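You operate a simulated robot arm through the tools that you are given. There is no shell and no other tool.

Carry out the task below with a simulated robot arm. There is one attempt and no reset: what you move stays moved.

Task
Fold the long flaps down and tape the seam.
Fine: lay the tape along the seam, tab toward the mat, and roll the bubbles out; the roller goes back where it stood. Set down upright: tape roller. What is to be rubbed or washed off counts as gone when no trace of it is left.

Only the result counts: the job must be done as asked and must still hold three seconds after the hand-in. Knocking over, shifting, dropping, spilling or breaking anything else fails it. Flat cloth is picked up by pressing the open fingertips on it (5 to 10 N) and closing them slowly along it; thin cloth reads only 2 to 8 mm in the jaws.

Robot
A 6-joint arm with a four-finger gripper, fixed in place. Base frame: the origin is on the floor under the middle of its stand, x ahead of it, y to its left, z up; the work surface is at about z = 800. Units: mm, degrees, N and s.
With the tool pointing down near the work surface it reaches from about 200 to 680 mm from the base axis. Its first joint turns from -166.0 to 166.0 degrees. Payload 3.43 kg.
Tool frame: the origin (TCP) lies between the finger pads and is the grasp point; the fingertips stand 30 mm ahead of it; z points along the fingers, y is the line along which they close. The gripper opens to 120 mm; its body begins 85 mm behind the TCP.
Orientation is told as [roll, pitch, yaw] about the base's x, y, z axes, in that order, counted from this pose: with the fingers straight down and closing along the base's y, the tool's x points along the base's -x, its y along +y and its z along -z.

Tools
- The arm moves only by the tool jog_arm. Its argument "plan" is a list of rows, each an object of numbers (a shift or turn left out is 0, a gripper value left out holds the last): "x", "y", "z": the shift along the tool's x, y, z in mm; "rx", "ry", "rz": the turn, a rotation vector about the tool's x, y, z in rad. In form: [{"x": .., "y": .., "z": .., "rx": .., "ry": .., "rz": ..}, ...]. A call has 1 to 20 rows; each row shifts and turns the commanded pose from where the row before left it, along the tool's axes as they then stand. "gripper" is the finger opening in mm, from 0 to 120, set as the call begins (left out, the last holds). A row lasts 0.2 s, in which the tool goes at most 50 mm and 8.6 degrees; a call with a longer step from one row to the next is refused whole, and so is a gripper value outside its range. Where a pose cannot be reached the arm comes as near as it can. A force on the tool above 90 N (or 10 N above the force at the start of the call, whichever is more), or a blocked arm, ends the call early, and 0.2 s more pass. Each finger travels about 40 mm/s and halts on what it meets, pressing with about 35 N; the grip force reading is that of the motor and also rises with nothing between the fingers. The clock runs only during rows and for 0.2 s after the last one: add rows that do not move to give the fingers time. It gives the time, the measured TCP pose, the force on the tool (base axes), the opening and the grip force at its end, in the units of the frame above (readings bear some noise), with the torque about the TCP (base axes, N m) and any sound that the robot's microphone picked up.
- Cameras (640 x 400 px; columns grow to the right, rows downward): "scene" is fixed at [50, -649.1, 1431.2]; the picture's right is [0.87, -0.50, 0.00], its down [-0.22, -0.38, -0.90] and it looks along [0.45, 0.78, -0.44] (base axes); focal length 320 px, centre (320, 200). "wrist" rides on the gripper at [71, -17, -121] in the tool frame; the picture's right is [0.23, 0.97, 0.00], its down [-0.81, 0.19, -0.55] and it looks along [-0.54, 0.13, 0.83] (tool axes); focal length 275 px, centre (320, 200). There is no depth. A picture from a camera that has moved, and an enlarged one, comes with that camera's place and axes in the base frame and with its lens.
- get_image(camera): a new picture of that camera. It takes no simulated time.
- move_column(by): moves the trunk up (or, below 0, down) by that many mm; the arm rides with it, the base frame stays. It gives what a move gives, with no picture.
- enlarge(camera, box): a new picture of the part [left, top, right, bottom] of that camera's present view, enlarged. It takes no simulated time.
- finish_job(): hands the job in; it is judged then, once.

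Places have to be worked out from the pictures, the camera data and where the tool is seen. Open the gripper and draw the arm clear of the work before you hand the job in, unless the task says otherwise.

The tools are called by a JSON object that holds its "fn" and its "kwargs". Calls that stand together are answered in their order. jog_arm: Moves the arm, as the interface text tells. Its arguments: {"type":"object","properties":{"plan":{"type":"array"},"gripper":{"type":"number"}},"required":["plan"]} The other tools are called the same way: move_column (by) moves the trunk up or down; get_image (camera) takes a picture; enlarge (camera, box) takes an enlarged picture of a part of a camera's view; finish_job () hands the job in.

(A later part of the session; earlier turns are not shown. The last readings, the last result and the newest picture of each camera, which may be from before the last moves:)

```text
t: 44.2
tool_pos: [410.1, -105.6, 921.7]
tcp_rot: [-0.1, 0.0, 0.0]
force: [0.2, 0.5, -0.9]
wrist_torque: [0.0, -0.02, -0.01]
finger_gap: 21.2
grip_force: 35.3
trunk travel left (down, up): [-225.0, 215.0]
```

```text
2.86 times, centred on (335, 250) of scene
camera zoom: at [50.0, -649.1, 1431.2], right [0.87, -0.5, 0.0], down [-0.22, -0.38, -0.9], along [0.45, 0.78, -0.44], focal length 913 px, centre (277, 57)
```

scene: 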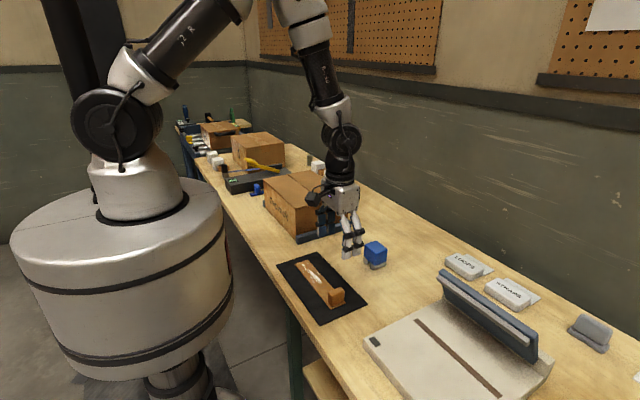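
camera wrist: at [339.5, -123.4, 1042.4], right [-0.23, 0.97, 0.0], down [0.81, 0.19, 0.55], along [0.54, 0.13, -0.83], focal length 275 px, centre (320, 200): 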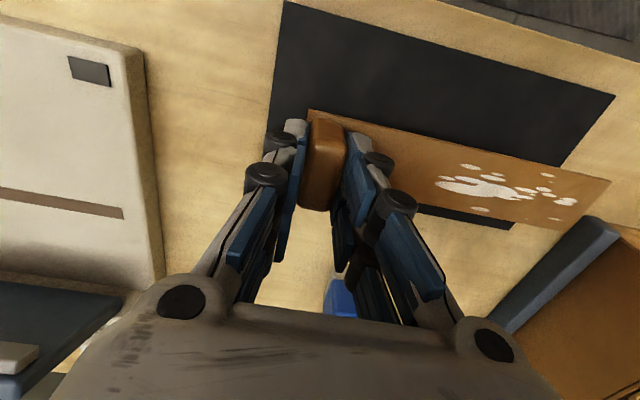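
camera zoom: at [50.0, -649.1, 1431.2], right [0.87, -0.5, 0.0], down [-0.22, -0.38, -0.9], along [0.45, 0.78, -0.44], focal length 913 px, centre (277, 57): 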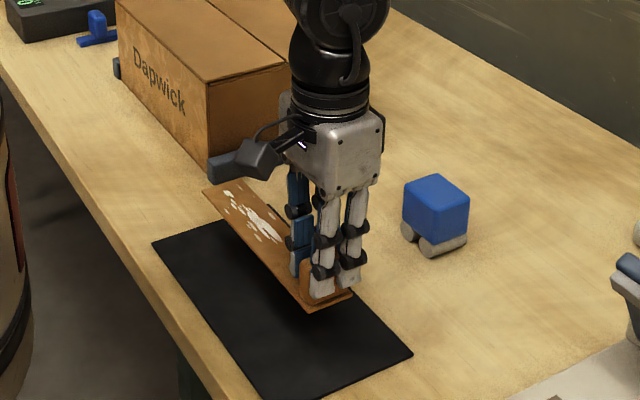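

The strip is stiff and level in the hand, sitting about 50 mm below the TCP after slipping a little on peeling; it now holds steady. I raise it and carry it over the box with the tab end still facing −y.

{"fn": "jog_arm", "kwargs": {"plan": [{"z": -15}, {"z": -20}, {"z": -20}, {"z": -20}, {"z": -20}, {"z": -20}, {"z": -15}, {}]}}

{"fn": "jog_arm", "kwargs": {"plan": [{"x": -6, "y": 14}, {"x": -10, "y": 26}, {"x": -12, "y": 31}, {"x": -12, "y": 31}, {"x": -12, "y": 31}, {"x": -12, "y": 31}, {"x": -12, "y": 31}, {"x": -12, "y": 31}, {"x": -12, "y": 31}, {"x": -12, "y": 31}, {"x": -12, "y": 31}, {"x": -12, "y": 31}, {"x": -10, "y": 21}, {"x": -5, "y": 10}, {}]}}

{"fn": "get_image", "kwargs": {"camera": "wrist"}}

{"fn": "get_image", "kwargs": {"camera": "scene"}}

```text
t: 46.0
tool_pos: [410.9, -106.2, 1052.4]
tcp_rot: [-0.1, 0.0, 0.1]
force: [1.2, -0.1, -0.5]
wrist_torque: [-0.03, 0.04, -0.03]
finger_gap: 21.1
grip_force: 35.1
trunk travel left (down, up): [-225.0, 215.0]
```

```text
t: 49.2
tool_pos: [562.4, 276.7, 1052.8]
tcp_rot: [-0.1, -0.1, -0.1]
force: [-0.5, -0.3, -0.1]
wrist_torque: [-0.02, 0.02, -0.01]
finger_gap: 21.3
grip_force: 35.2
trunk travel left (down, up): [-225.0, 215.0]
```

```text
taken
camera wrist: at [491.2, 258.6, 1173.9], right [-0.23, 0.97, 0.0], down [0.81, 0.19, 0.55], along [0.54, 0.13, -0.83], focal length 275 px, centre (320, 200)
```

wrist: 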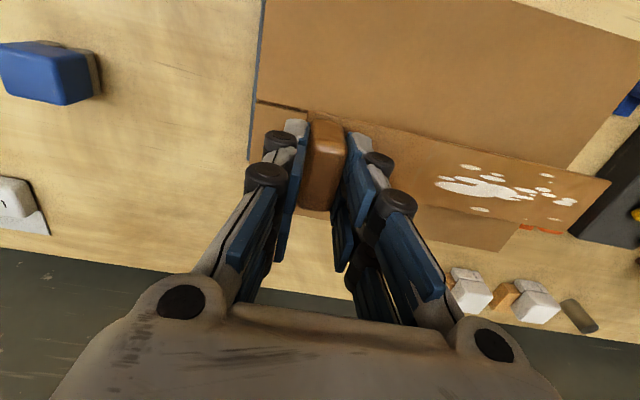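

```text
taken
```

scene: 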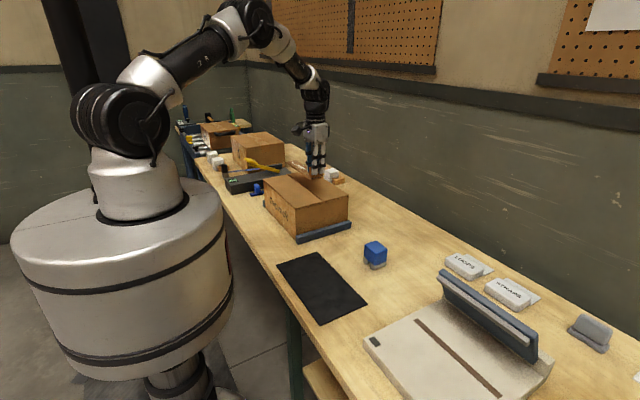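

The strip hovers level above the box. I zoom in to compare the strip with the seam line.

{"fn": "enlarge", "kwargs": {"camera": "wrist", "box": [240, 60, 400, 180]}}

{"fn": "enlarge", "kwargs": {"camera": "wrist", "box": [480, 60, 640, 260]}}

{"fn": "enlarge", "kwargs": {"camera": "scene", "box": [250, 120, 370, 250]}}

```text
3.33 times, centred on (320, 120) of wrist
camera zoom: at [491.2, 258.6, 1173.9], right [-0.23, 0.97, 0.0], down [0.81, 0.19, 0.55], along [0.54, 0.13, -0.83], focal length 918 px, centre (320, 467)
```

zoom: 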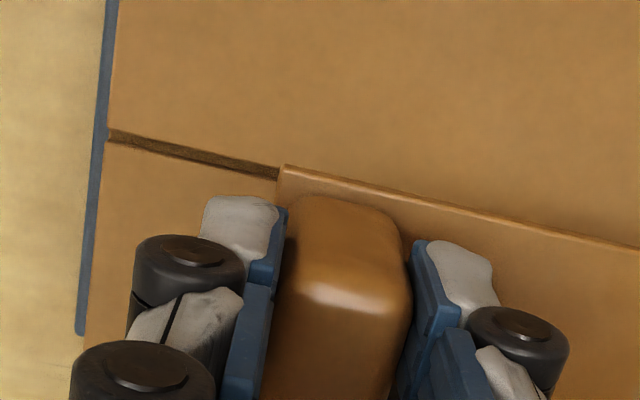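

```text
2.00 times, centred on (560, 160) of wrist
camera zoom: at [491.2, 258.6, 1173.9], right [-0.23, 0.97, 0.0], down [0.81, 0.19, 0.55], along [0.54, 0.13, -0.83], focal length 551 px, centre (-160, 280)
```

zoom: 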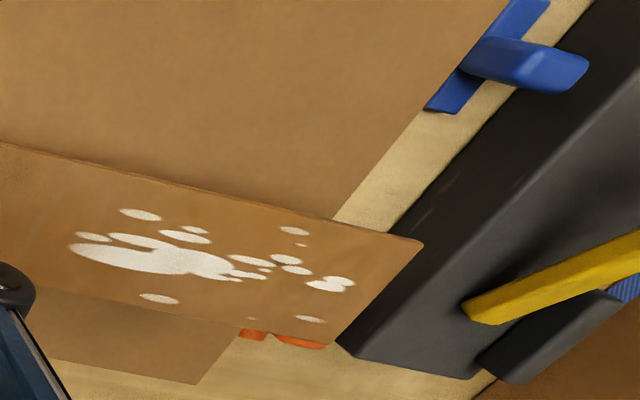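

```text
3.08 times, centred on (310, 185) of scene
camera zoom: at [50.0, -649.1, 1431.2], right [0.87, -0.5, 0.0], down [-0.22, -0.38, -0.9], along [0.45, 0.78, -0.44], focal length 983 px, centre (351, 246)
```

zoom: 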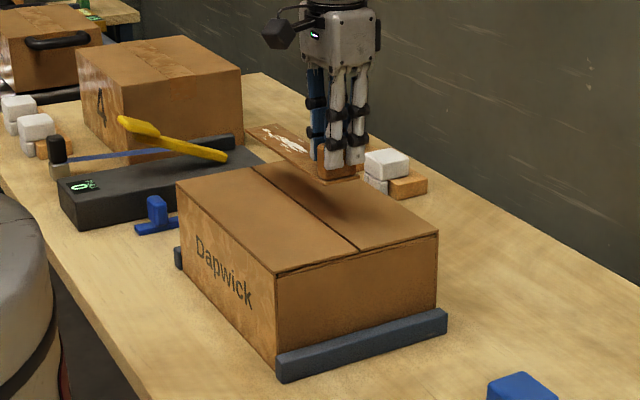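

The strip centre is at x≈562, y≈373 and the seam is at x≈562.5, y 219–527, so they are well aligned. I lower most of the way, then make contact gently.

{"fn": "jog_arm", "kwargs": {"plan": [{"z": 15}, {"z": 15}, {"z": 12}, {"z": 10}, {"z": 8}, {}]}}

{"fn": "enlarge", "kwargs": {"camera": "scene", "box": [250, 120, 370, 250]}}

{"fn": "get_image", "kwargs": {"camera": "wrist"}}

```text
t: 50.6
tool_pos: [561.2, 276.1, 990.5]
tcp_rot: [0.0, 0.1, 0.1]
force: [-0.1, 0.1, -1.0]
wrist_torque: [-0.02, -0.04, -0.02]
finger_gap: 21.4
grip_force: 34.7
trunk travel left (down, up): [-225.0, 215.0]
```

```text
3.08 times, centred on (310, 185) of scene
camera zoom: at [50.0, -649.1, 1431.2], right [0.87, -0.5, 0.0], down [-0.22, -0.38, -0.9], along [0.45, 0.78, -0.44], focal length 983 px, centre (351, 246)
```

zoom: 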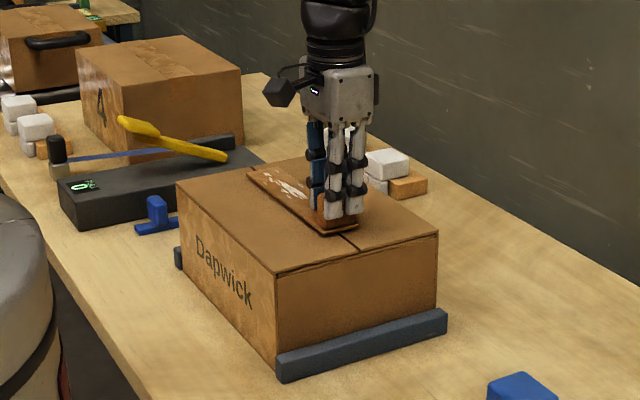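

```text
taken
camera wrist: at [489.8, 258.8, 1112.3], right [-0.23, 0.97, 0.0], down [0.81, 0.19, 0.55], along [0.54, 0.13, -0.83], focal length 275 px, centre (320, 200)
```

wrist: 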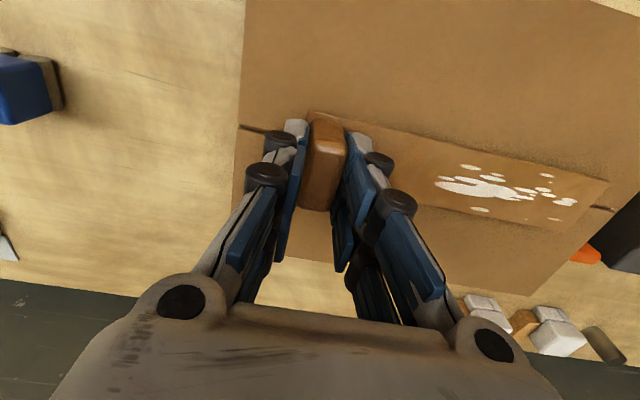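

Both seam ends show beyond the strip now. I zoom in for a precise comparison before the final lowering.

{"fn": "enlarge", "kwargs": {"camera": "wrist", "box": [520, 150, 640, 250]}}

{"fn": "enlarge", "kwargs": {"camera": "wrist", "box": [225, 90, 355, 170]}}

{"fn": "enlarge", "kwargs": {"camera": "scene", "box": [290, 160, 370, 220]}}

```text
4.00 times, centred on (580, 200) of wrist
camera zoom: at [489.8, 258.8, 1112.3], right [-0.23, 0.97, 0.0], down [0.81, 0.19, 0.55], along [0.54, 0.13, -0.83], focal length 1101 px, centre (-720, 200)
```

zoom: 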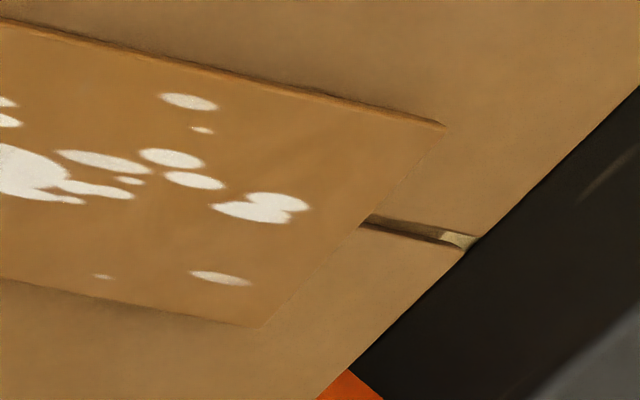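

```text
4.92 times, centred on (290, 130) of wrist
camera zoom: at [489.8, 258.8, 1112.3], right [-0.23, 0.97, 0.0], down [0.81, 0.19, 0.55], along [0.54, 0.13, -0.83], focal length 1355 px, centre (468, 545)
```

zoom: 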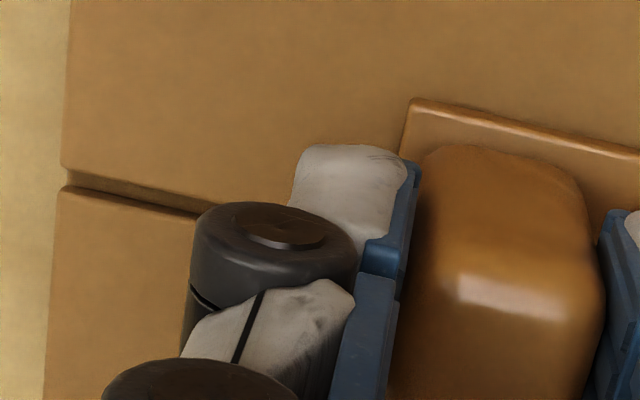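

```text
6.67 times, centred on (330, 190) of scene
camera zoom: at [50.0, -649.1, 1431.2], right [0.87, -0.5, 0.0], down [-0.22, -0.38, -0.9], along [0.45, 0.78, -0.44], focal length 2131 px, centre (253, 267)
```

zoom: 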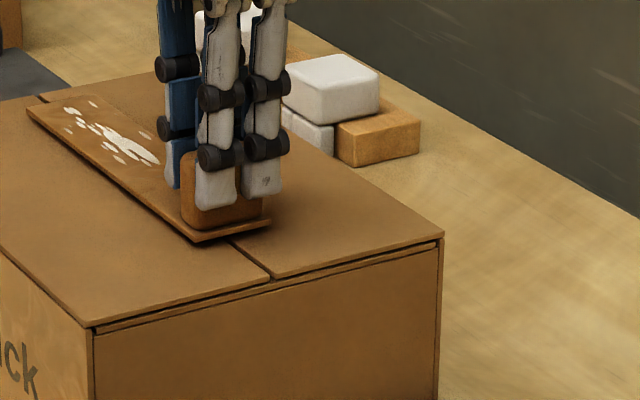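

Seam is x=562.5 at both ends; the strip centreline is 562→561.4 and lengthwise centred (263–486 in 219–530). I shift 0.8 mm in x and lower in small steps to contact.

{"fn": "jog_arm", "kwargs": {"plan": [{"x": -0.8, "z": 4}, {"z": 3}, {"z": 2}, {"z": 1}, {"z": 1}, {"z": 1}, {}]}}

{"fn": "enlarge", "kwargs": {"camera": "scene", "box": [290, 160, 370, 220]}}

```text
t: 52.2
tool_pos: [562.1, 276.3, 983.8]
tcp_rot: [0.2, -0.4, -0.1]
force: [0.5, -2.5, 34.7]
wrist_torque: [-0.12, 0.11, 0.08]
finger_gap: 21.6
grip_force: 34.9
trunk travel left (down, up): [-225.0, 215.0]
```

```text
6.67 times, centred on (330, 190) of scene
camera zoom: at [50.0, -649.1, 1431.2], right [0.87, -0.5, 0.0], down [-0.22, -0.38, -0.9], along [0.45, 0.78, -0.44], focal length 2131 px, centre (253, 267)
```

zoom: 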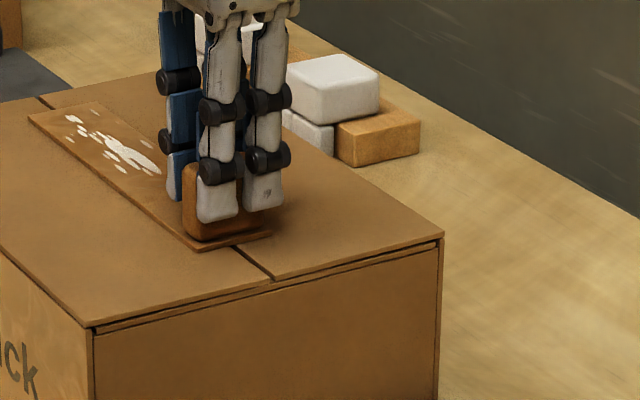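

Contact reads 34.7 N with the strip flat on the flaps. I ease the force off slightly, then open the fingers to release the tab.

{"fn": "jog_arm", "kwargs": {"plan": [{"z": -1}, {"z": -1.5}, {}]}}

{"fn": "jog_arm", "kwargs": {"plan": [{}, {}, {}, {}], "gripper": 60}}

{"fn": "get_image", "kwargs": {"camera": "wrist"}}

{"fn": "enlarge", "kwargs": {"camera": "scene", "box": [290, 160, 370, 220]}}

```text
t: 53.0
tool_pos: [561.3, 276.1, 984.5]
tcp_rot: [0.1, -0.3, 0.0]
force: [5.1, 1.4, 25.7]
wrist_torque: [0.07, -0.26, -0.05]
finger_gap: 21.1
grip_force: 35.0
trunk travel left (down, up): [-225.0, 215.0]
```

```text
t: 54.0
tool_pos: [562.3, 277.3, 982.1]
tcp_rot: [-0.1, 0.0, 0.1]
force: [0.6, 0.6, -0.7]
wrist_torque: [-0.05, 0.02, -0.01]
finger_gap: 60.2
grip_force: 0.0
trunk travel left (down, up): [-225.0, 215.0]
```

```text
taken
camera wrist: at [490.6, 258.7, 1103.0], right [-0.23, 0.97, 0.0], down [0.81, 0.19, 0.55], along [0.54, 0.13, -0.83], focal length 275 px, centre (320, 200)
```

wrist: 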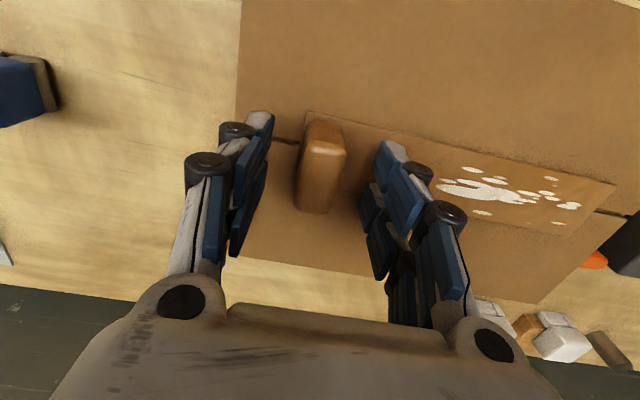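

```text
6.67 times, centred on (330, 190) of scene
camera zoom: at [50.0, -649.1, 1431.2], right [0.87, -0.5, 0.0], down [-0.22, -0.38, -0.9], along [0.45, 0.78, -0.44], focal length 2131 px, centre (253, 267)
```

zoom: 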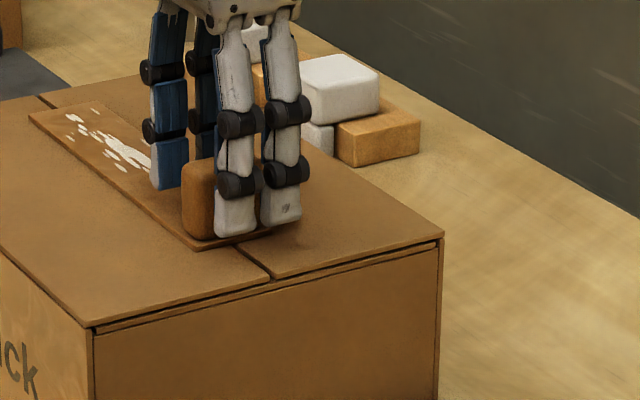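

The tape is released and lying on the seam. I rise straight up and check its position from above.

{"fn": "jog_arm", "kwargs": {"plan": [{"z": -10}, {"z": -20}, {"z": -30}, {"z": -30}, {"z": -30}, {}]}}

{"fn": "get_image", "kwargs": {"camera": "wrist"}}

{"fn": "enlarge", "kwargs": {"camera": "scene", "box": [250, 140, 370, 240]}}

```text
t: 55.4
tool_pos: [563.8, 275.9, 1101.9]
tcp_rot: [0.0, 0.0, 0.0]
force: [0.6, -0.2, 0.2]
wrist_torque: [0.0, -0.01, 0.02]
finger_gap: 59.9
grip_force: 0.1
trunk travel left (down, up): [-225.0, 215.0]
```

```text
taken
camera wrist: at [492.0, 258.0, 1223.5], right [-0.23, 0.97, 0.0], down [0.81, 0.19, 0.55], along [0.54, 0.13, -0.83], focal length 275 px, centre (320, 200)
```

wrist: 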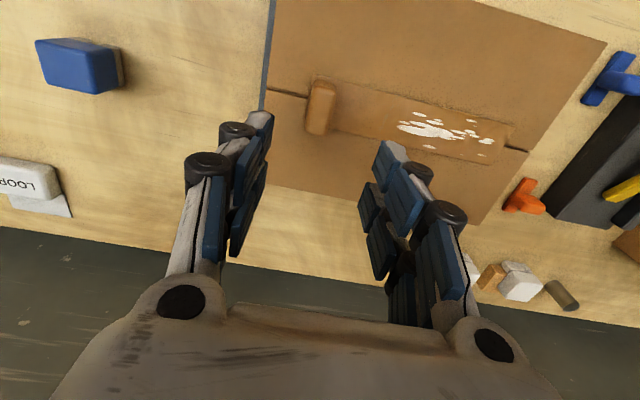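

```text
4.00 times, centred on (310, 190) of scene
camera zoom: at [50.0, -649.1, 1431.2], right [0.87, -0.5, 0.0], down [-0.22, -0.38, -0.9], along [0.45, 0.78, -0.44], focal length 1278 px, centre (360, 240)
```

zoom: 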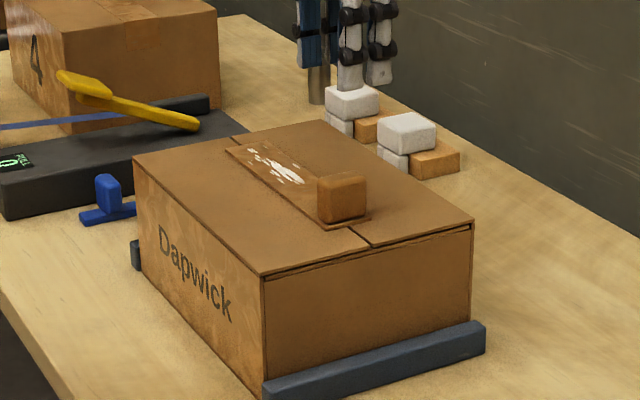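

The tape lies well on the seam. Next I move above the blue roller with the fingers wide open, to measure it before picking it up.

{"fn": "jog_arm", "kwargs": {"plan": [{"x": -7.7, "y": -42}, {"x": -7.7, "y": -42}, {"x": -7.7, "y": -42}, {"x": -7.7, "y": -42}, {"x": -7.7, "y": -42}, {"x": -7.7, "y": -42}, {"x": -7.7, "y": -41}, {"z": 30}, {"z": 30}, {"z": 30}, {}], "gripper": 110}}

{"fn": "get_image", "kwargs": {"camera": "wrist"}}

{"fn": "enlarge", "kwargs": {"camera": "scene", "box": [330, 220, 410, 280]}}

```text
t: 57.8
tool_pos: [617.3, -15.1, 1012.8]
tcp_rot: [0.0, 0.0, 0.0]
force: [0.0, -0.1, -0.1]
wrist_torque: [0.0, 0.0, 0.0]
finger_gap: 110.2
grip_force: 0.0
trunk travel left (down, up): [-225.0, 215.0]
```

```text
taken
camera wrist: at [545.5, -33.4, 1133.9], right [-0.23, 0.97, 0.0], down [0.81, 0.19, 0.55], along [0.54, 0.13, -0.83], focal length 275 px, centre (320, 200)
```

wrist: 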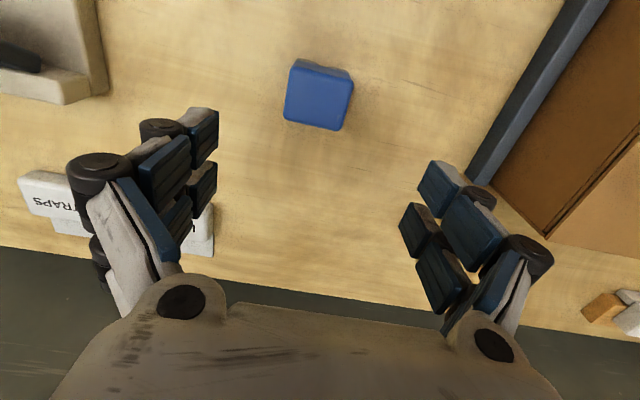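

```text
6.67 times, centred on (370, 250) of scene
camera zoom: at [50.0, -649.1, 1431.2], right [0.87, -0.5, 0.0], down [-0.22, -0.38, -0.9], along [0.45, 0.78, -0.44], focal length 2131 px, centre (-13, -133)
```

zoom: 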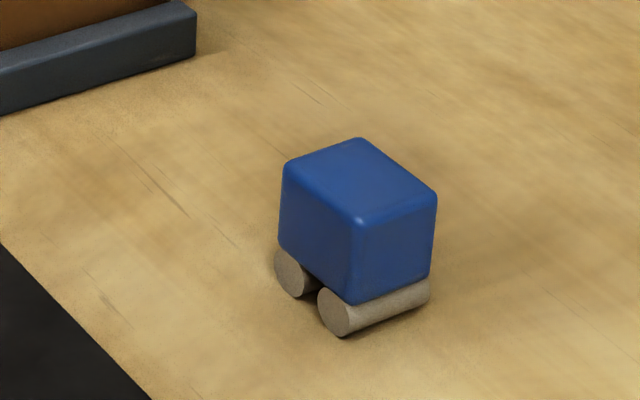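

Zooming in on the roller from directly above to get its centre and yaw.

{"fn": "enlarge", "kwargs": {"camera": "wrist", "box": [270, 45, 370, 145]}}

```text
4.00 times, centred on (320, 95) of wrist
camera zoom: at [545.5, -33.4, 1133.9], right [-0.23, 0.97, 0.0], down [0.81, 0.19, 0.55], along [0.54, 0.13, -0.83], focal length 1101 px, centre (320, 620)
```

zoom: 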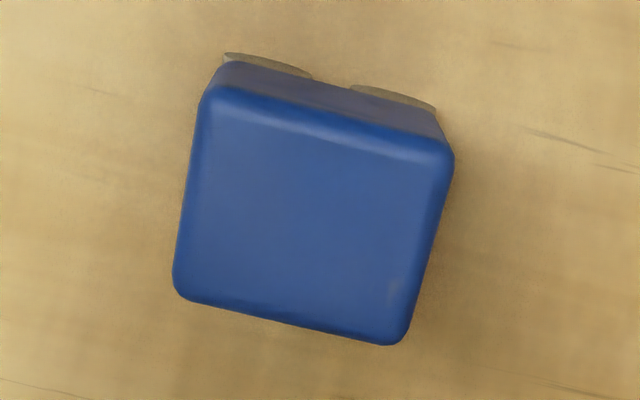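

The roller body is centred at about (610, −20), roughly 47×57 mm with its top at z≈868 and yaw ≈0. I align, lower with open fingers around it to z≈846, and grip it along y.

{"fn": "jog_arm", "kwargs": {"plan": [{"x": 7, "y": -5}, {"z": 25}, {"z": 25}, {"z": 25}, {"z": 25}, {"z": 25}, {"z": 20}, {"z": 12}, {"z": 8}, {}]}}

{"fn": "get_image", "kwargs": {"camera": "wrist"}}

{"fn": "enlarge", "kwargs": {"camera": "scene", "box": [320, 190, 430, 280]}}

```text
t: 60.0
tool_pos: [608.4, -21.9, 846.9]
tcp_rot: [0.0, 0.0, 0.0]
force: [0.4, -0.5, -0.3]
wrist_torque: [0.0, -0.03, 0.0]
finger_gap: 110.0
grip_force: 0.0
trunk travel left (down, up): [-225.0, 215.0]
```

```text
taken
camera wrist: at [537.4, -39.5, 967.9], right [-0.23, 0.97, 0.0], down [0.81, 0.19, 0.55], along [0.54, 0.13, -0.83], focal length 275 px, centre (320, 200)
```

wrist: 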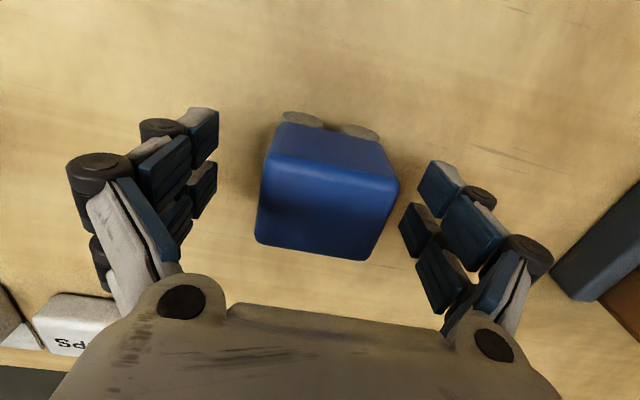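

```text
4.44 times, centred on (375, 235) of scene
camera zoom: at [50.0, -649.1, 1431.2], right [0.87, -0.5, 0.0], down [-0.22, -0.38, -0.9], along [0.45, 0.78, -0.44], focal length 1420 px, centre (76, 44)
```

zoom: 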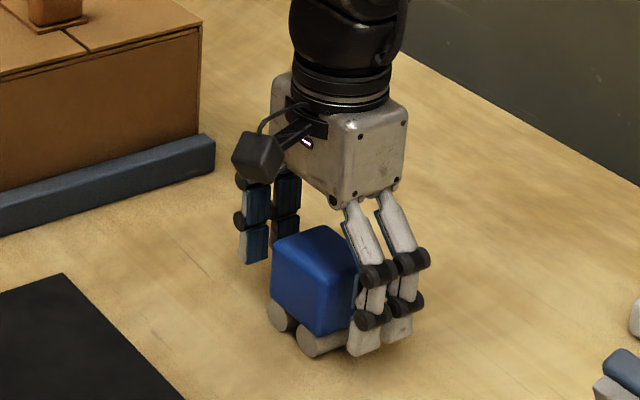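

The roller is centred between the fingers at (610,−20). Closing the grip now.

{"fn": "jog_arm", "kwargs": {"plan": [{}, {}, {}, {}, {}, {}, {}], "gripper": 20}}

{"fn": "enlarge", "kwargs": {"camera": "scene", "box": [320, 190, 430, 280]}}

{"fn": "get_image", "kwargs": {"camera": "wrist"}}

```text
t: 61.6
tool_pos: [609.6, -21.1, 848.0]
tcp_rot: [0.0, 0.0, 0.0]
force: [0.6, 2.6, 4.2]
wrist_torque: [0.21, 0.03, -0.01]
finger_gap: 59.3
grip_force: 34.9
trunk travel left (down, up): [-225.0, 215.0]
```

```text
4.44 times, centred on (375, 235) of scene
camera zoom: at [50.0, -649.1, 1431.2], right [0.87, -0.5, 0.0], down [-0.22, -0.38, -0.9], along [0.45, 0.78, -0.44], focal length 1420 px, centre (76, 44)
```

zoom: 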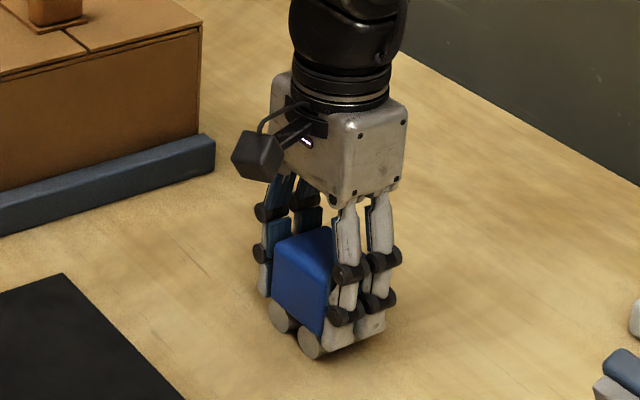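

```text
taken
camera wrist: at [537.4, -39.2, 968.3], right [-0.23, 0.97, 0.0], down [0.81, 0.19, 0.55], along [0.54, 0.13, -0.83], focal length 275 px, centre (320, 200)
```

wrist: 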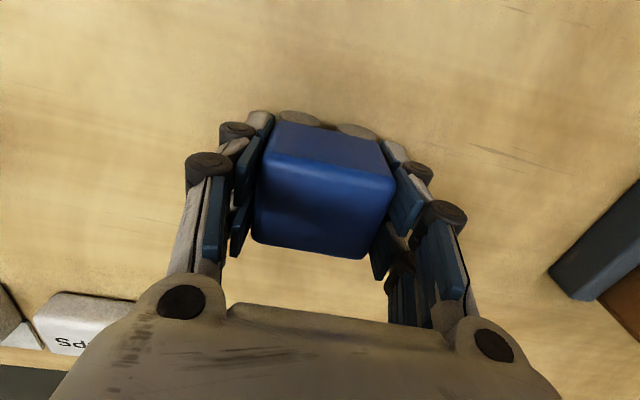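

Gripped with a 59 mm gap. I lift and carry it up above the box height, then check how it sits in the hand.

{"fn": "jog_arm", "kwargs": {"plan": [{"z": -5}, {"z": -10}, {"z": -20}, {"z": -25}, {"z": -25}, {"z": -25}, {"z": -25}, {"z": -25}, {"z": -20}, {}]}}

{"fn": "get_image", "kwargs": {"camera": "wrist"}}

{"fn": "enlarge", "kwargs": {"camera": "scene", "box": [320, 130, 430, 240]}}

```text
t: 63.8
tool_pos: [610.0, -22.8, 1026.7]
tcp_rot: [0.0, 0.0, 0.0]
force: [-0.3, 0.8, -2.0]
wrist_torque: [0.02, 0.05, 0.03]
finger_gap: 59.8
grip_force: 35.1
trunk travel left (down, up): [-225.0, 215.0]
```

```text
taken
camera wrist: at [538.8, -40.3, 1149.0], right [-0.23, 0.97, 0.0], down [0.81, 0.19, 0.55], along [0.54, 0.13, -0.83], focal length 275 px, centre (320, 200)
```

wrist: 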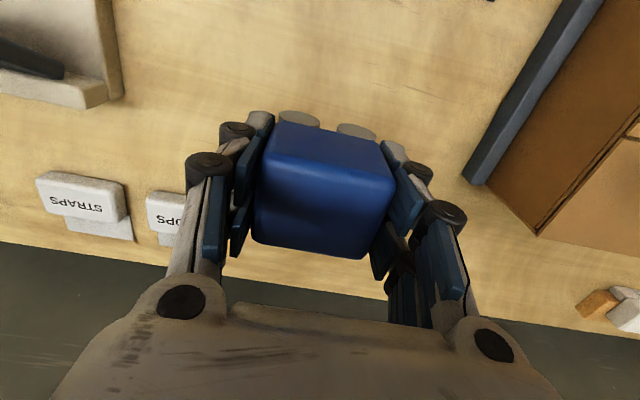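

```text
3.64 times, centred on (375, 185) of scene
camera zoom: at [50.0, -649.1, 1431.2], right [0.87, -0.5, 0.0], down [-0.22, -0.38, -0.9], along [0.45, 0.78, -0.44], focal length 1162 px, centre (120, 254)
```

zoom: 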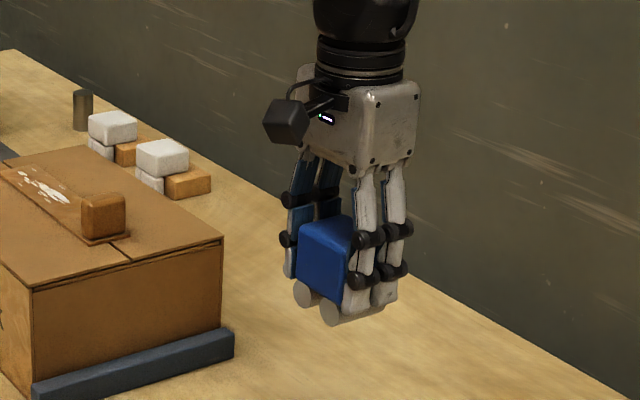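

The roller sits unchanged in the hand, with its bottom about 46 mm below the TCP. I carry it high over the tab to a hover above the bubbly part of the tape.

{"fn": "jog_arm", "kwargs": {"plan": [{"z": -12}, {"z": -10}, {"x": 2.3, "y": 20}, {"x": 4.4, "y": 38}, {"x": 4.4, "y": 38}, {"x": 4.4, "y": 38}, {"x": 4.4, "y": 38}, {"x": 4.4, "y": 38}, {"x": 4.4, "y": 38}, {"x": 4.4, "y": 38}, {"x": 4.4, "y": 38}, {"x": 4.4, "y": 38}, {"x": 4.4, "y": 38}, {"x": 1.7, "y": 22}, {}, {}]}}

{"fn": "get_image", "kwargs": {"camera": "wrist"}}

{"fn": "enlarge", "kwargs": {"camera": "scene", "box": [250, 110, 370, 240]}}

```text
t: 67.2
tool_pos: [561.3, 398.5, 1049.7]
tcp_rot: [-0.1, 0.0, 0.0]
force: [0.1, -1.1, -2.3]
wrist_torque: [-0.02, -0.03, 0.01]
finger_gap: 59.7
grip_force: 34.7
trunk travel left (down, up): [-225.0, 215.0]
```

```text
taken
camera wrist: at [490.7, 381.3, 1170.9], right [-0.23, 0.97, 0.0], down [0.81, 0.19, 0.55], along [0.54, 0.13, -0.83], focal length 275 px, centre (320, 200)
```

wrist: 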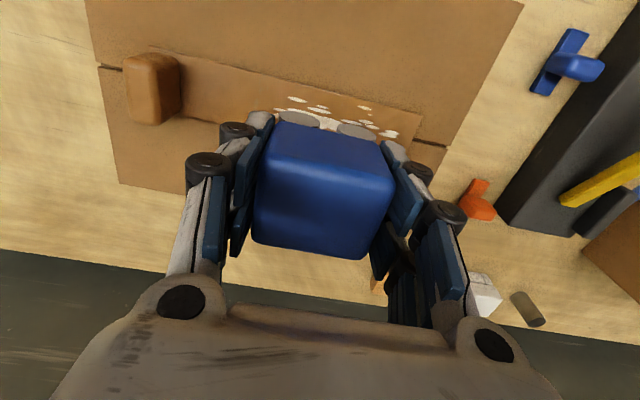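

```text
3.08 times, centred on (310, 175) of scene
camera zoom: at [50.0, -649.1, 1431.2], right [0.87, -0.5, 0.0], down [-0.22, -0.38, -0.9], along [0.45, 0.78, -0.44], focal length 983 px, centre (351, 277)
```

zoom: 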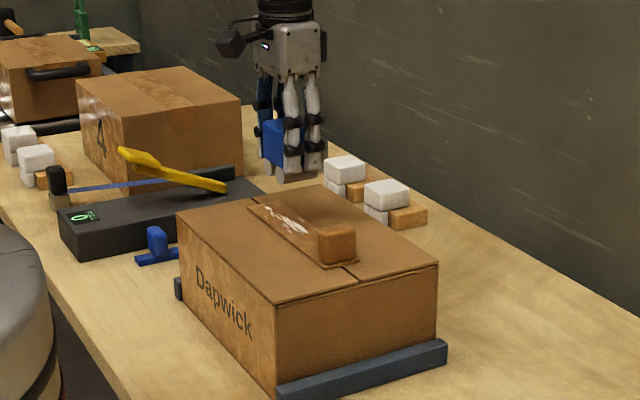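

I test the far-end reach at this safe height (y≈488) before touching down.

{"fn": "jog_arm", "kwargs": {"plan": [{"y": 20}, {"y": 25}, {"y": 25}, {"y": 18}, {}]}}

{"fn": "jog_arm", "kwargs": {"plan": [{"z": 15}, {"z": 15}, {"z": 10}, {}]}}

{"fn": "enlarge", "kwargs": {"camera": "scene", "box": [250, 110, 370, 240]}}

{"fn": "get_image", "kwargs": {"camera": "wrist"}}

```text
t: 68.4
tool_pos: [535.6, 458.8, 1049.0]
tcp_rot: [0.0, 0.0, 0.0]
force: [0.5, 0.2, -2.1]
wrist_torque: [-0.04, 0.03, 0.03]
finger_gap: 59.6
grip_force: 35.8
out of reach, approached as far as the arm can: row 2, 3, 4
trunk travel left (down, up): [-225.0, 215.0]
```

```text
t: 69.4
tool_pos: [537.2, 457.3, 1010.5]
tcp_rot: [-0.1, -0.1, 0.0]
force: [0.5, 0.3, -1.8]
wrist_torque: [-0.02, -0.03, 0.0]
finger_gap: 59.5
grip_force: 35.3
trunk travel left (down, up): [-225.0, 215.0]
```

```text
3.08 times, centred on (310, 175) of scene
camera zoom: at [50.0, -649.1, 1431.2], right [0.87, -0.5, 0.0], down [-0.22, -0.38, -0.9], along [0.45, 0.78, -0.44], focal length 983 px, centre (351, 277)
```

zoom: 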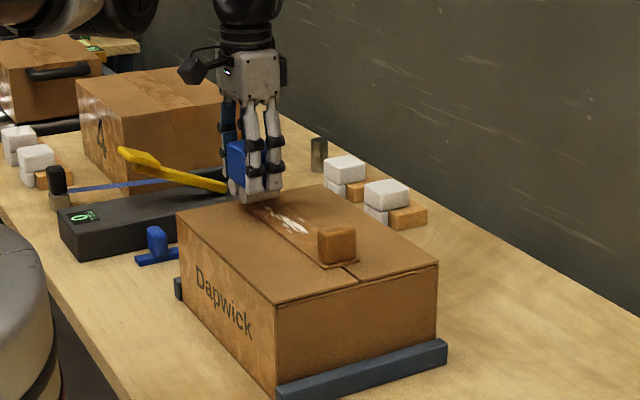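

```text
taken
camera wrist: at [465.0, 439.0, 1130.6], right [-0.23, 0.97, 0.0], down [0.81, 0.19, 0.55], along [0.54, 0.13, -0.83], focal length 275 px, centre (320, 200)
```

wrist: 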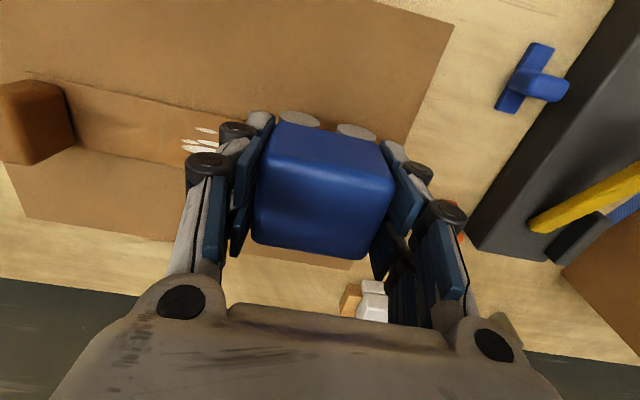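

The reach limit with a vertical tool is about 705 mm here, and the far bubbles need about 730. I test the reach at this lower height by moving +x, to see how height affects it.

{"fn": "jog_arm", "kwargs": {"plan": [{"x": -8}, {"x": -8}, {"x": -9}, {}]}}

```text
t: 70.4
tool_pos: [546.2, 444.7, 1012.1]
tcp_rot: [0.0, 0.0, 0.1]
force: [1.2, -1.0, -2.2]
wrist_torque: [0.01, 0.0, 0.03]
finger_gap: 59.7
grip_force: 34.9
out of reach, approached as far as the arm can: row 1, 2, 3
trunk travel left (down, up): [-225.0, 215.0]
```

The vertical-tool limit is ~705 mm regardless of height, so I'll re-grip the roller with the hand pitched about 25° outward, which moves the wrist back and extends the reach. I carry the roller back over its original place first.

{"fn": "jog_arm", "kwargs": {"plan": [{"z": -15}, {"z": -20}, {"z": -5, "x": -2, "y": -20}, {"x": -5.4, "y": -38}, {"x": -5.4, "y": -38}, {"x": -5.4, "y": -38}, {"x": -5.4, "y": -38}, {"x": -5.4, "y": -38}, {"x": -5.4, "y": -38}, {"x": -5.4, "y": -38}, {"x": -5.4, "y": -38}, {"x": -5.4, "y": -38}, {"x": -5.4, "y": -38}, {"x": -5.4, "y": -38}, {"x": -2.6, "y": -27}, {}]}}

```text
t: 73.8
tool_pos: [610.9, -20.9, 1052.1]
tcp_rot: [0.0, 0.0, 0.0]
force: [0.5, 0.2, -2.9]
wrist_torque: [-0.01, 0.04, 0.02]
finger_gap: 59.5
grip_force: 34.6
trunk travel left (down, up): [-225.0, 215.0]
```

Exactly over its original place. I lower it down in two stages to contact.

{"fn": "jog_arm", "kwargs": {"plan": [{"z": 25}, {"z": 25}, {"z": 25}, {"z": 25}, {"z": 25}, {"z": 25}, {"z": 25}, {"z": 12}, {"z": 6}, {}]}}

{"fn": "jog_arm", "kwargs": {"plan": [{"z": 3}, {"z": 3}, {"z": 2}, {"z": 2}, {}]}}

{"fn": "enlarge", "kwargs": {"camera": "scene", "box": [320, 190, 430, 280]}}

```text
t: 76.0
tool_pos: [609.4, -21.5, 859.0]
tcp_rot: [0.0, 0.0, 0.0]
force: [0.6, -0.8, -2.4]
wrist_torque: [0.01, -0.04, 0.0]
finger_gap: 59.8
grip_force: 35.3
trunk travel left (down, up): [-225.0, 215.0]
```

```text
t: 77.2
tool_pos: [609.9, -21.5, 848.5]
tcp_rot: [0.1, 0.0, 0.0]
force: [0.0, -0.6, -1.6]
wrist_torque: [-0.02, 0.0, 0.02]
finger_gap: 59.8
grip_force: 34.8
trunk travel left (down, up): [-225.0, 215.0]
```

```text
4.44 times, centred on (375, 235) of scene
camera zoom: at [50.0, -649.1, 1431.2], right [0.87, -0.5, 0.0], down [-0.22, -0.38, -0.9], along [0.45, 0.78, -0.44], focal length 1420 px, centre (76, 44)
```

zoom: 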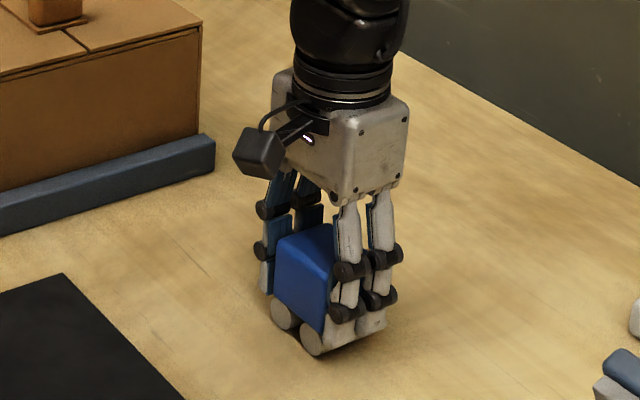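

Still carrying its weight (−1.6 N), so it has perhaps 1 mm to go. I lower 1 mm steps until it reads contact.

{"fn": "jog_arm", "kwargs": {"plan": [{"z": 1}, {}]}}

{"fn": "jog_arm", "kwargs": {"plan": [{"z": 1}, {}]}}

```text
t: 77.8
tool_pos: [609.2, -21.6, 848.7]
tcp_rot: [0.0, 0.0, 0.0]
force: [-0.4, -0.1, -1.6]
wrist_torque: [-0.01, 0.0, -0.03]
finger_gap: 59.6
grip_force: 35.1
trunk travel left (down, up): [-225.0, 215.0]
```

```text
t: 78.4
tool_pos: [608.9, -22.1, 847.2]
tcp_rot: [0.0, -0.1, 0.0]
force: [-0.1, -0.5, -0.8]
wrist_torque: [-0.01, -0.01, -0.01]
finger_gap: 59.8
grip_force: 35.4
trunk travel left (down, up): [-225.0, 215.0]
```

Nearly there (−0.8 N); one more millimetre, then open.

{"fn": "jog_arm", "kwargs": {"plan": [{"z": 0.8}, {}]}}

{"fn": "jog_arm", "kwargs": {"plan": [{}, {}, {}, {}, {}], "gripper": 100}}

{"fn": "get_image", "kwargs": {"camera": "wrist"}}

{"fn": "enlarge", "kwargs": {"camera": "scene", "box": [320, 190, 430, 280]}}

```text
t: 79.0
tool_pos: [609.2, -20.3, 846.7]
tcp_rot: [0.0, -0.1, 0.0]
force: [-2.9, -2.2, 10.7]
wrist_torque: [0.11, 0.17, 0.06]
finger_gap: 59.5
grip_force: 34.9
trunk travel left (down, up): [-225.0, 215.0]
```

```text
t: 80.2
tool_pos: [609.1, -21.2, 845.5]
tcp_rot: [0.0, 0.1, 0.0]
force: [-0.7, -0.1, -0.6]
wrist_torque: [-0.01, -0.01, -0.02]
finger_gap: 100.0
grip_force: 0.0
trunk travel left (down, up): [-225.0, 215.0]
```

```text
taken
camera wrist: at [538.5, -38.4, 967.2], right [-0.23, 0.97, 0.0], down [0.81, 0.19, 0.55], along [0.54, 0.13, -0.83], focal length 275 px, centre (320, 200)
```

wrist: 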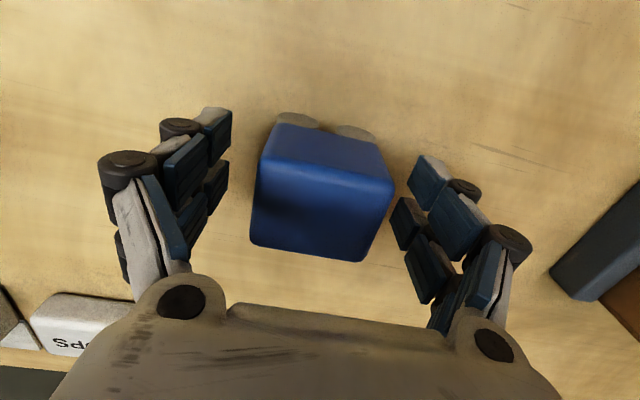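

```text
4.44 times, centred on (375, 235) of scene
camera zoom: at [50.0, -649.1, 1431.2], right [0.87, -0.5, 0.0], down [-0.22, -0.38, -0.9], along [0.45, 0.78, -0.44], focal length 1420 px, centre (76, 44)
```

zoom: 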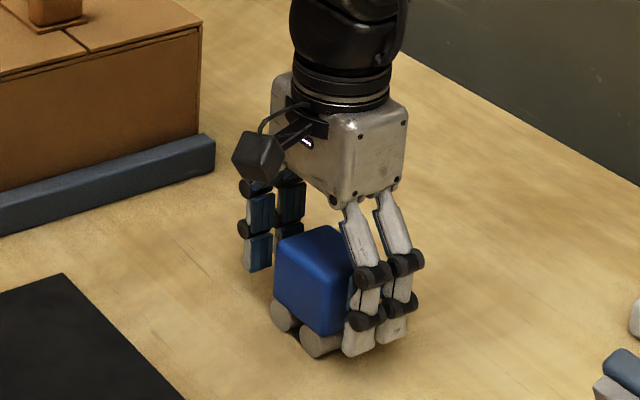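

The roller stands at its place (centre ≈(611,−21)), bottom 46.5 mm below the TCP. With the fingers open on both sides I raise 2 mm and pitch the hand 25° about the y axis (tilting in the plane of the pads), then look.

{"fn": "jog_arm", "kwargs": {"plan": [{"x": -1, "z": -2.5}, {"ry": -0.11}, {"ry": -0.11}, {"ry": -0.11}, {"ry": -0.106}, {}]}}

{"fn": "get_image", "kwargs": {"camera": "wrist"}}

{"fn": "enlarge", "kwargs": {"camera": "scene", "box": [320, 190, 430, 280]}}

```text
t: 81.6
tool_pos: [610.8, -21.1, 848.8]
tcp_rot: [0.2, -24.9, 0.0]
force: [1.1, 0.4, -0.1]
wrist_torque: [-0.03, 0.0, -0.01]
finger_gap: 99.9
grip_force: 0.1
trunk travel left (down, up): [-225.0, 215.0]
```

```text
taken
camera wrist: at [495.1, -38.8, 928.9], right [-0.21, 0.97, -0.1], down [0.5, 0.19, 0.84], along [0.84, 0.13, -0.53], focal length 275 px, centre (320, 200)
```

wrist: 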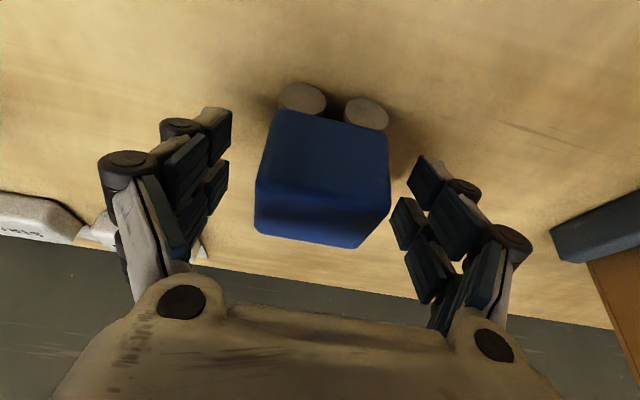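

```text
4.44 times, centred on (375, 235) of scene
camera zoom: at [50.0, -649.1, 1431.2], right [0.87, -0.5, 0.0], down [-0.22, -0.38, -0.9], along [0.45, 0.78, -0.44], focal length 1420 px, centre (76, 44)
```

zoom: 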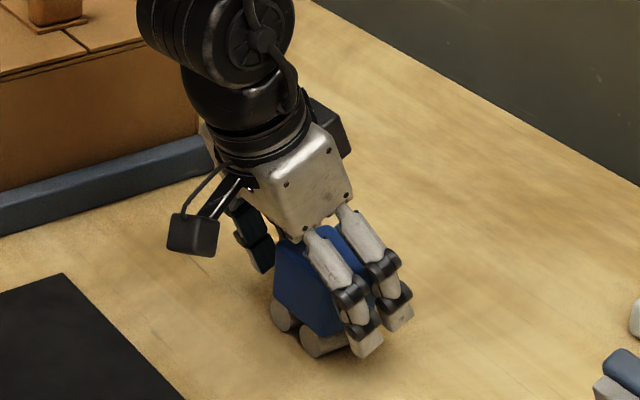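

The tilted fingers straddle the roller cleanly. Close the grip and lift slightly to verify.

{"fn": "jog_arm", "kwargs": {"plan": [{}, {}, {}, {}, {}, {}], "gripper": 20}}

{"fn": "jog_arm", "kwargs": {"plan": [{"x": -2.1, "z": -4.5}, {"x": -4.2, "z": -9.1}, {"x": -6.3, "z": -13.6}, {}]}}

{"fn": "get_image", "kwargs": {"camera": "wrist"}}

{"fn": "enlarge", "kwargs": {"camera": "scene", "box": [320, 180, 430, 280]}}

```text
t: 83.0
tool_pos: [609.6, -20.4, 849.7]
tcp_rot: [0.0, -25.0, 0.1]
force: [0.5, 0.8, -0.6]
wrist_torque: [-0.01, 0.01, -0.01]
finger_gap: 59.5
grip_force: 35.3
trunk travel left (down, up): [-225.0, 215.0]
```

```text
t: 84.0
tool_pos: [610.2, -20.3, 878.5]
tcp_rot: [0.1, -25.1, 0.0]
force: [0.3, -0.8, -2.5]
wrist_torque: [0.04, -0.02, -0.02]
finger_gap: 59.6
grip_force: 35.0
trunk travel left (down, up): [-225.0, 215.0]
```

```text
taken
camera wrist: at [495.3, -39.3, 958.2], right [-0.21, 0.97, -0.1], down [0.5, 0.19, 0.84], along [0.84, 0.13, -0.53], focal length 275 px, centre (320, 200)
```

wrist: 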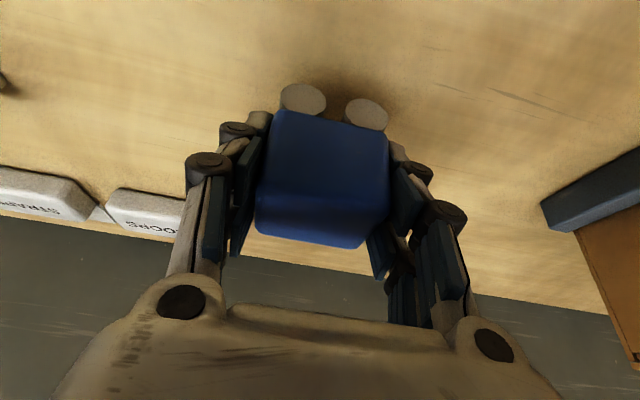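

```text
4.00 times, centred on (375, 230) of scene
camera zoom: at [50.0, -649.1, 1431.2], right [0.87, -0.5, 0.0], down [-0.22, -0.38, -0.9], along [0.45, 0.78, -0.44], focal length 1278 px, centre (100, 80)
```

zoom: 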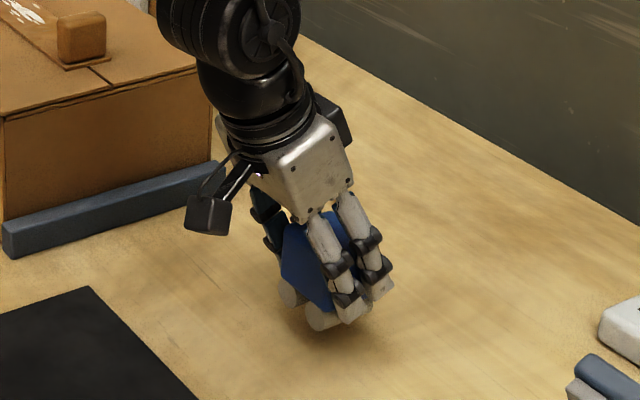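

The roller hangs level in the tilted grip. I raise it above tab height and carry it to hover over the tape at y≈400.

{"fn": "jog_arm", "kwargs": {"plan": [{"x": -10.5, "z": -22.5}, {"x": -10.5, "z": -22.5}, {"x": -10.5, "z": -22.5}, {"x": -10.5, "z": -22.5}, {"x": -10.5, "z": -22.5}, {"x": -10.5, "z": -22.5}, {"x": -10.5, "z": -22.5}, {}]}}

{"fn": "jog_arm", "kwargs": {"plan": [{"x": 1.8, "y": 20, "z": -0.84}, {"x": 3.93, "y": 38, "z": -1.83}, {"x": 3.93, "y": 38, "z": -1.83}, {"x": 3.93, "y": 38, "z": -1.83}, {"x": 3.93, "y": 38, "z": -1.83}, {"x": 3.93, "y": 38, "z": -1.83}, {"x": 3.93, "y": 38, "z": -1.83}, {"x": 3.93, "y": 38, "z": -1.83}, {"x": 3.93, "y": 38, "z": -1.83}, {"x": 3.93, "y": 38, "z": -1.83}, {"x": 3.93, "y": 38, "z": -1.83}, {"x": 2.1, "y": 20, "z": -1}, {}, {}]}}

{"fn": "get_image", "kwargs": {"camera": "wrist"}}

{"fn": "enlarge", "kwargs": {"camera": "scene", "box": [250, 110, 370, 240]}}

```text
t: 85.8
tool_pos: [611.1, -19.6, 1032.1]
tcp_rot: [0.1, -24.8, -0.1]
force: [0.0, 0.2, -2.4]
wrist_torque: [-0.01, 0.0, 0.02]
finger_gap: 59.8
grip_force: 35.0
out of reach, approached as far as the arm can: row 5, 6
trunk travel left (down, up): [-225.0, 215.0]
```

```text
t: 88.8
tool_pos: [617.6, 13.8, 1038.0]
tcp_rot: [1.1, -27.8, 0.1]
force: [-0.3, -0.3, -2.9]
wrist_torque: [0.01, -0.01, -0.03]
finger_gap: 59.3
grip_force: 35.3
out of reach, approached as far as the arm can: row 2, 3, 4, 5, 6, 7, 8, 9, 10, 11, 12
trunk travel left (down, up): [-225.0, 215.0]
```

```text
taken
camera wrist: at [498.2, -6.8, 1111.1], right [-0.21, 0.97, -0.09], down [0.46, 0.18, 0.87], along [0.86, 0.15, -0.48], focal length 275 px, centre (320, 200)
```

wrist: 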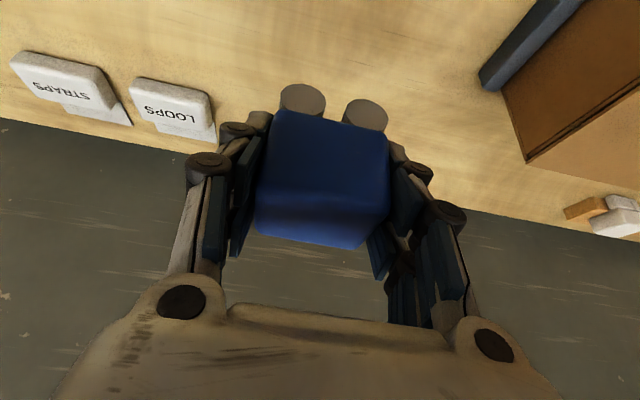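

```text
3.08 times, centred on (310, 175) of scene
camera zoom: at [50.0, -649.1, 1431.2], right [0.87, -0.5, 0.0], down [-0.22, -0.38, -0.9], along [0.45, 0.78, -0.44], focal length 983 px, centre (351, 277)
```

zoom: 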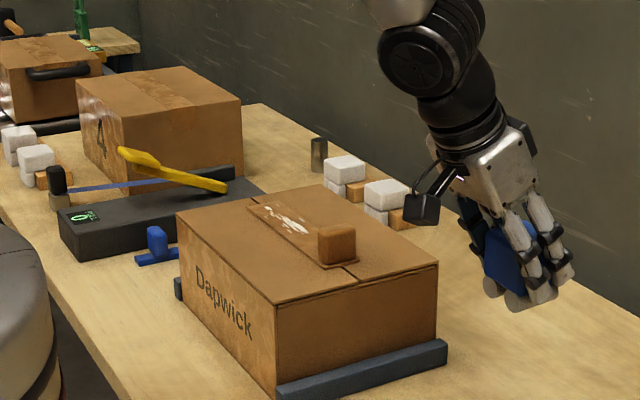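

The arm got stuck in a wrist-aligned (near-singular) posture, since the tilted tool lines up with the forearm at this short radius. In the air I can travel with the hand vertical, so I turn it back upright here first.

{"fn": "jog_arm", "kwargs": {"plan": [{"ry": 0.08}, {"ry": 0.1}, {"ry": 0.1}, {"ry": 0.1}, {"ry": 0.105}, {}]}}

{"fn": "get_image", "kwargs": {"camera": "wrist"}}

```text
t: 90.2
tool_pos: [603.5, 7.6, 1029.1]
tcp_rot: [4.9, -15.3, 0.7]
force: [0.3, 0.2, -2.0]
wrist_torque: [-0.03, 0.01, -0.03]
finger_gap: 59.6
grip_force: 35.6
out of reach, approached as far as the arm can: row 1, 2, 3, 4, 5
trunk travel left (down, up): [-225.0, 215.0]
```

```text
taken
camera wrist: at [504.8, -21.6, 1124.8], right [-0.25, 0.97, 0.02], down [0.63, 0.15, 0.76], along [0.73, 0.21, -0.65], focal length 275 px, centre (320, 200)
```

wrist: 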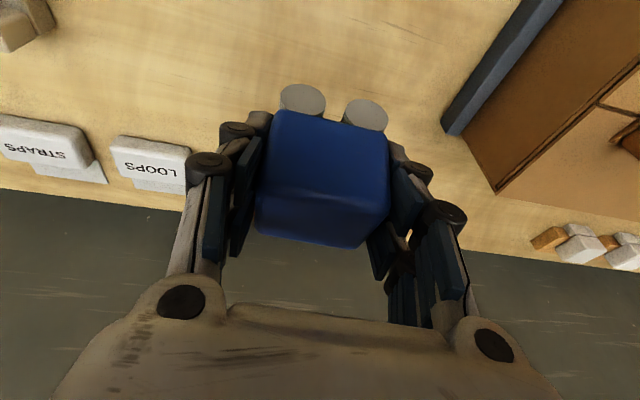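

The wrist is drifting off. I look at the arm's configuration before continuing with small steps.

{"fn": "get_image", "kwargs": {"camera": "scene"}}

{"fn": "jog_arm", "kwargs": {"plan": [{"ry": 0.03}, {"ry": 0.03}, {"ry": 0.03}, {}]}}

```text
taken
```

scene: 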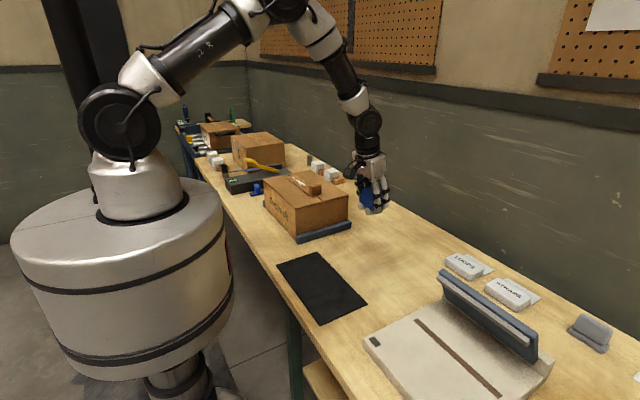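

```text
t: 91.2
tool_pos: [599.0, 5.6, 1026.4]
tcp_rot: [5.9, -12.4, 0.8]
force: [-0.6, -0.6, -2.3]
wrist_torque: [0.02, 0.0, -0.01]
finger_gap: 59.4
grip_force: 35.4
out of reach, approached as far as the arm can: row 1, 3
trunk travel left (down, up): [-225.0, 215.0]
```

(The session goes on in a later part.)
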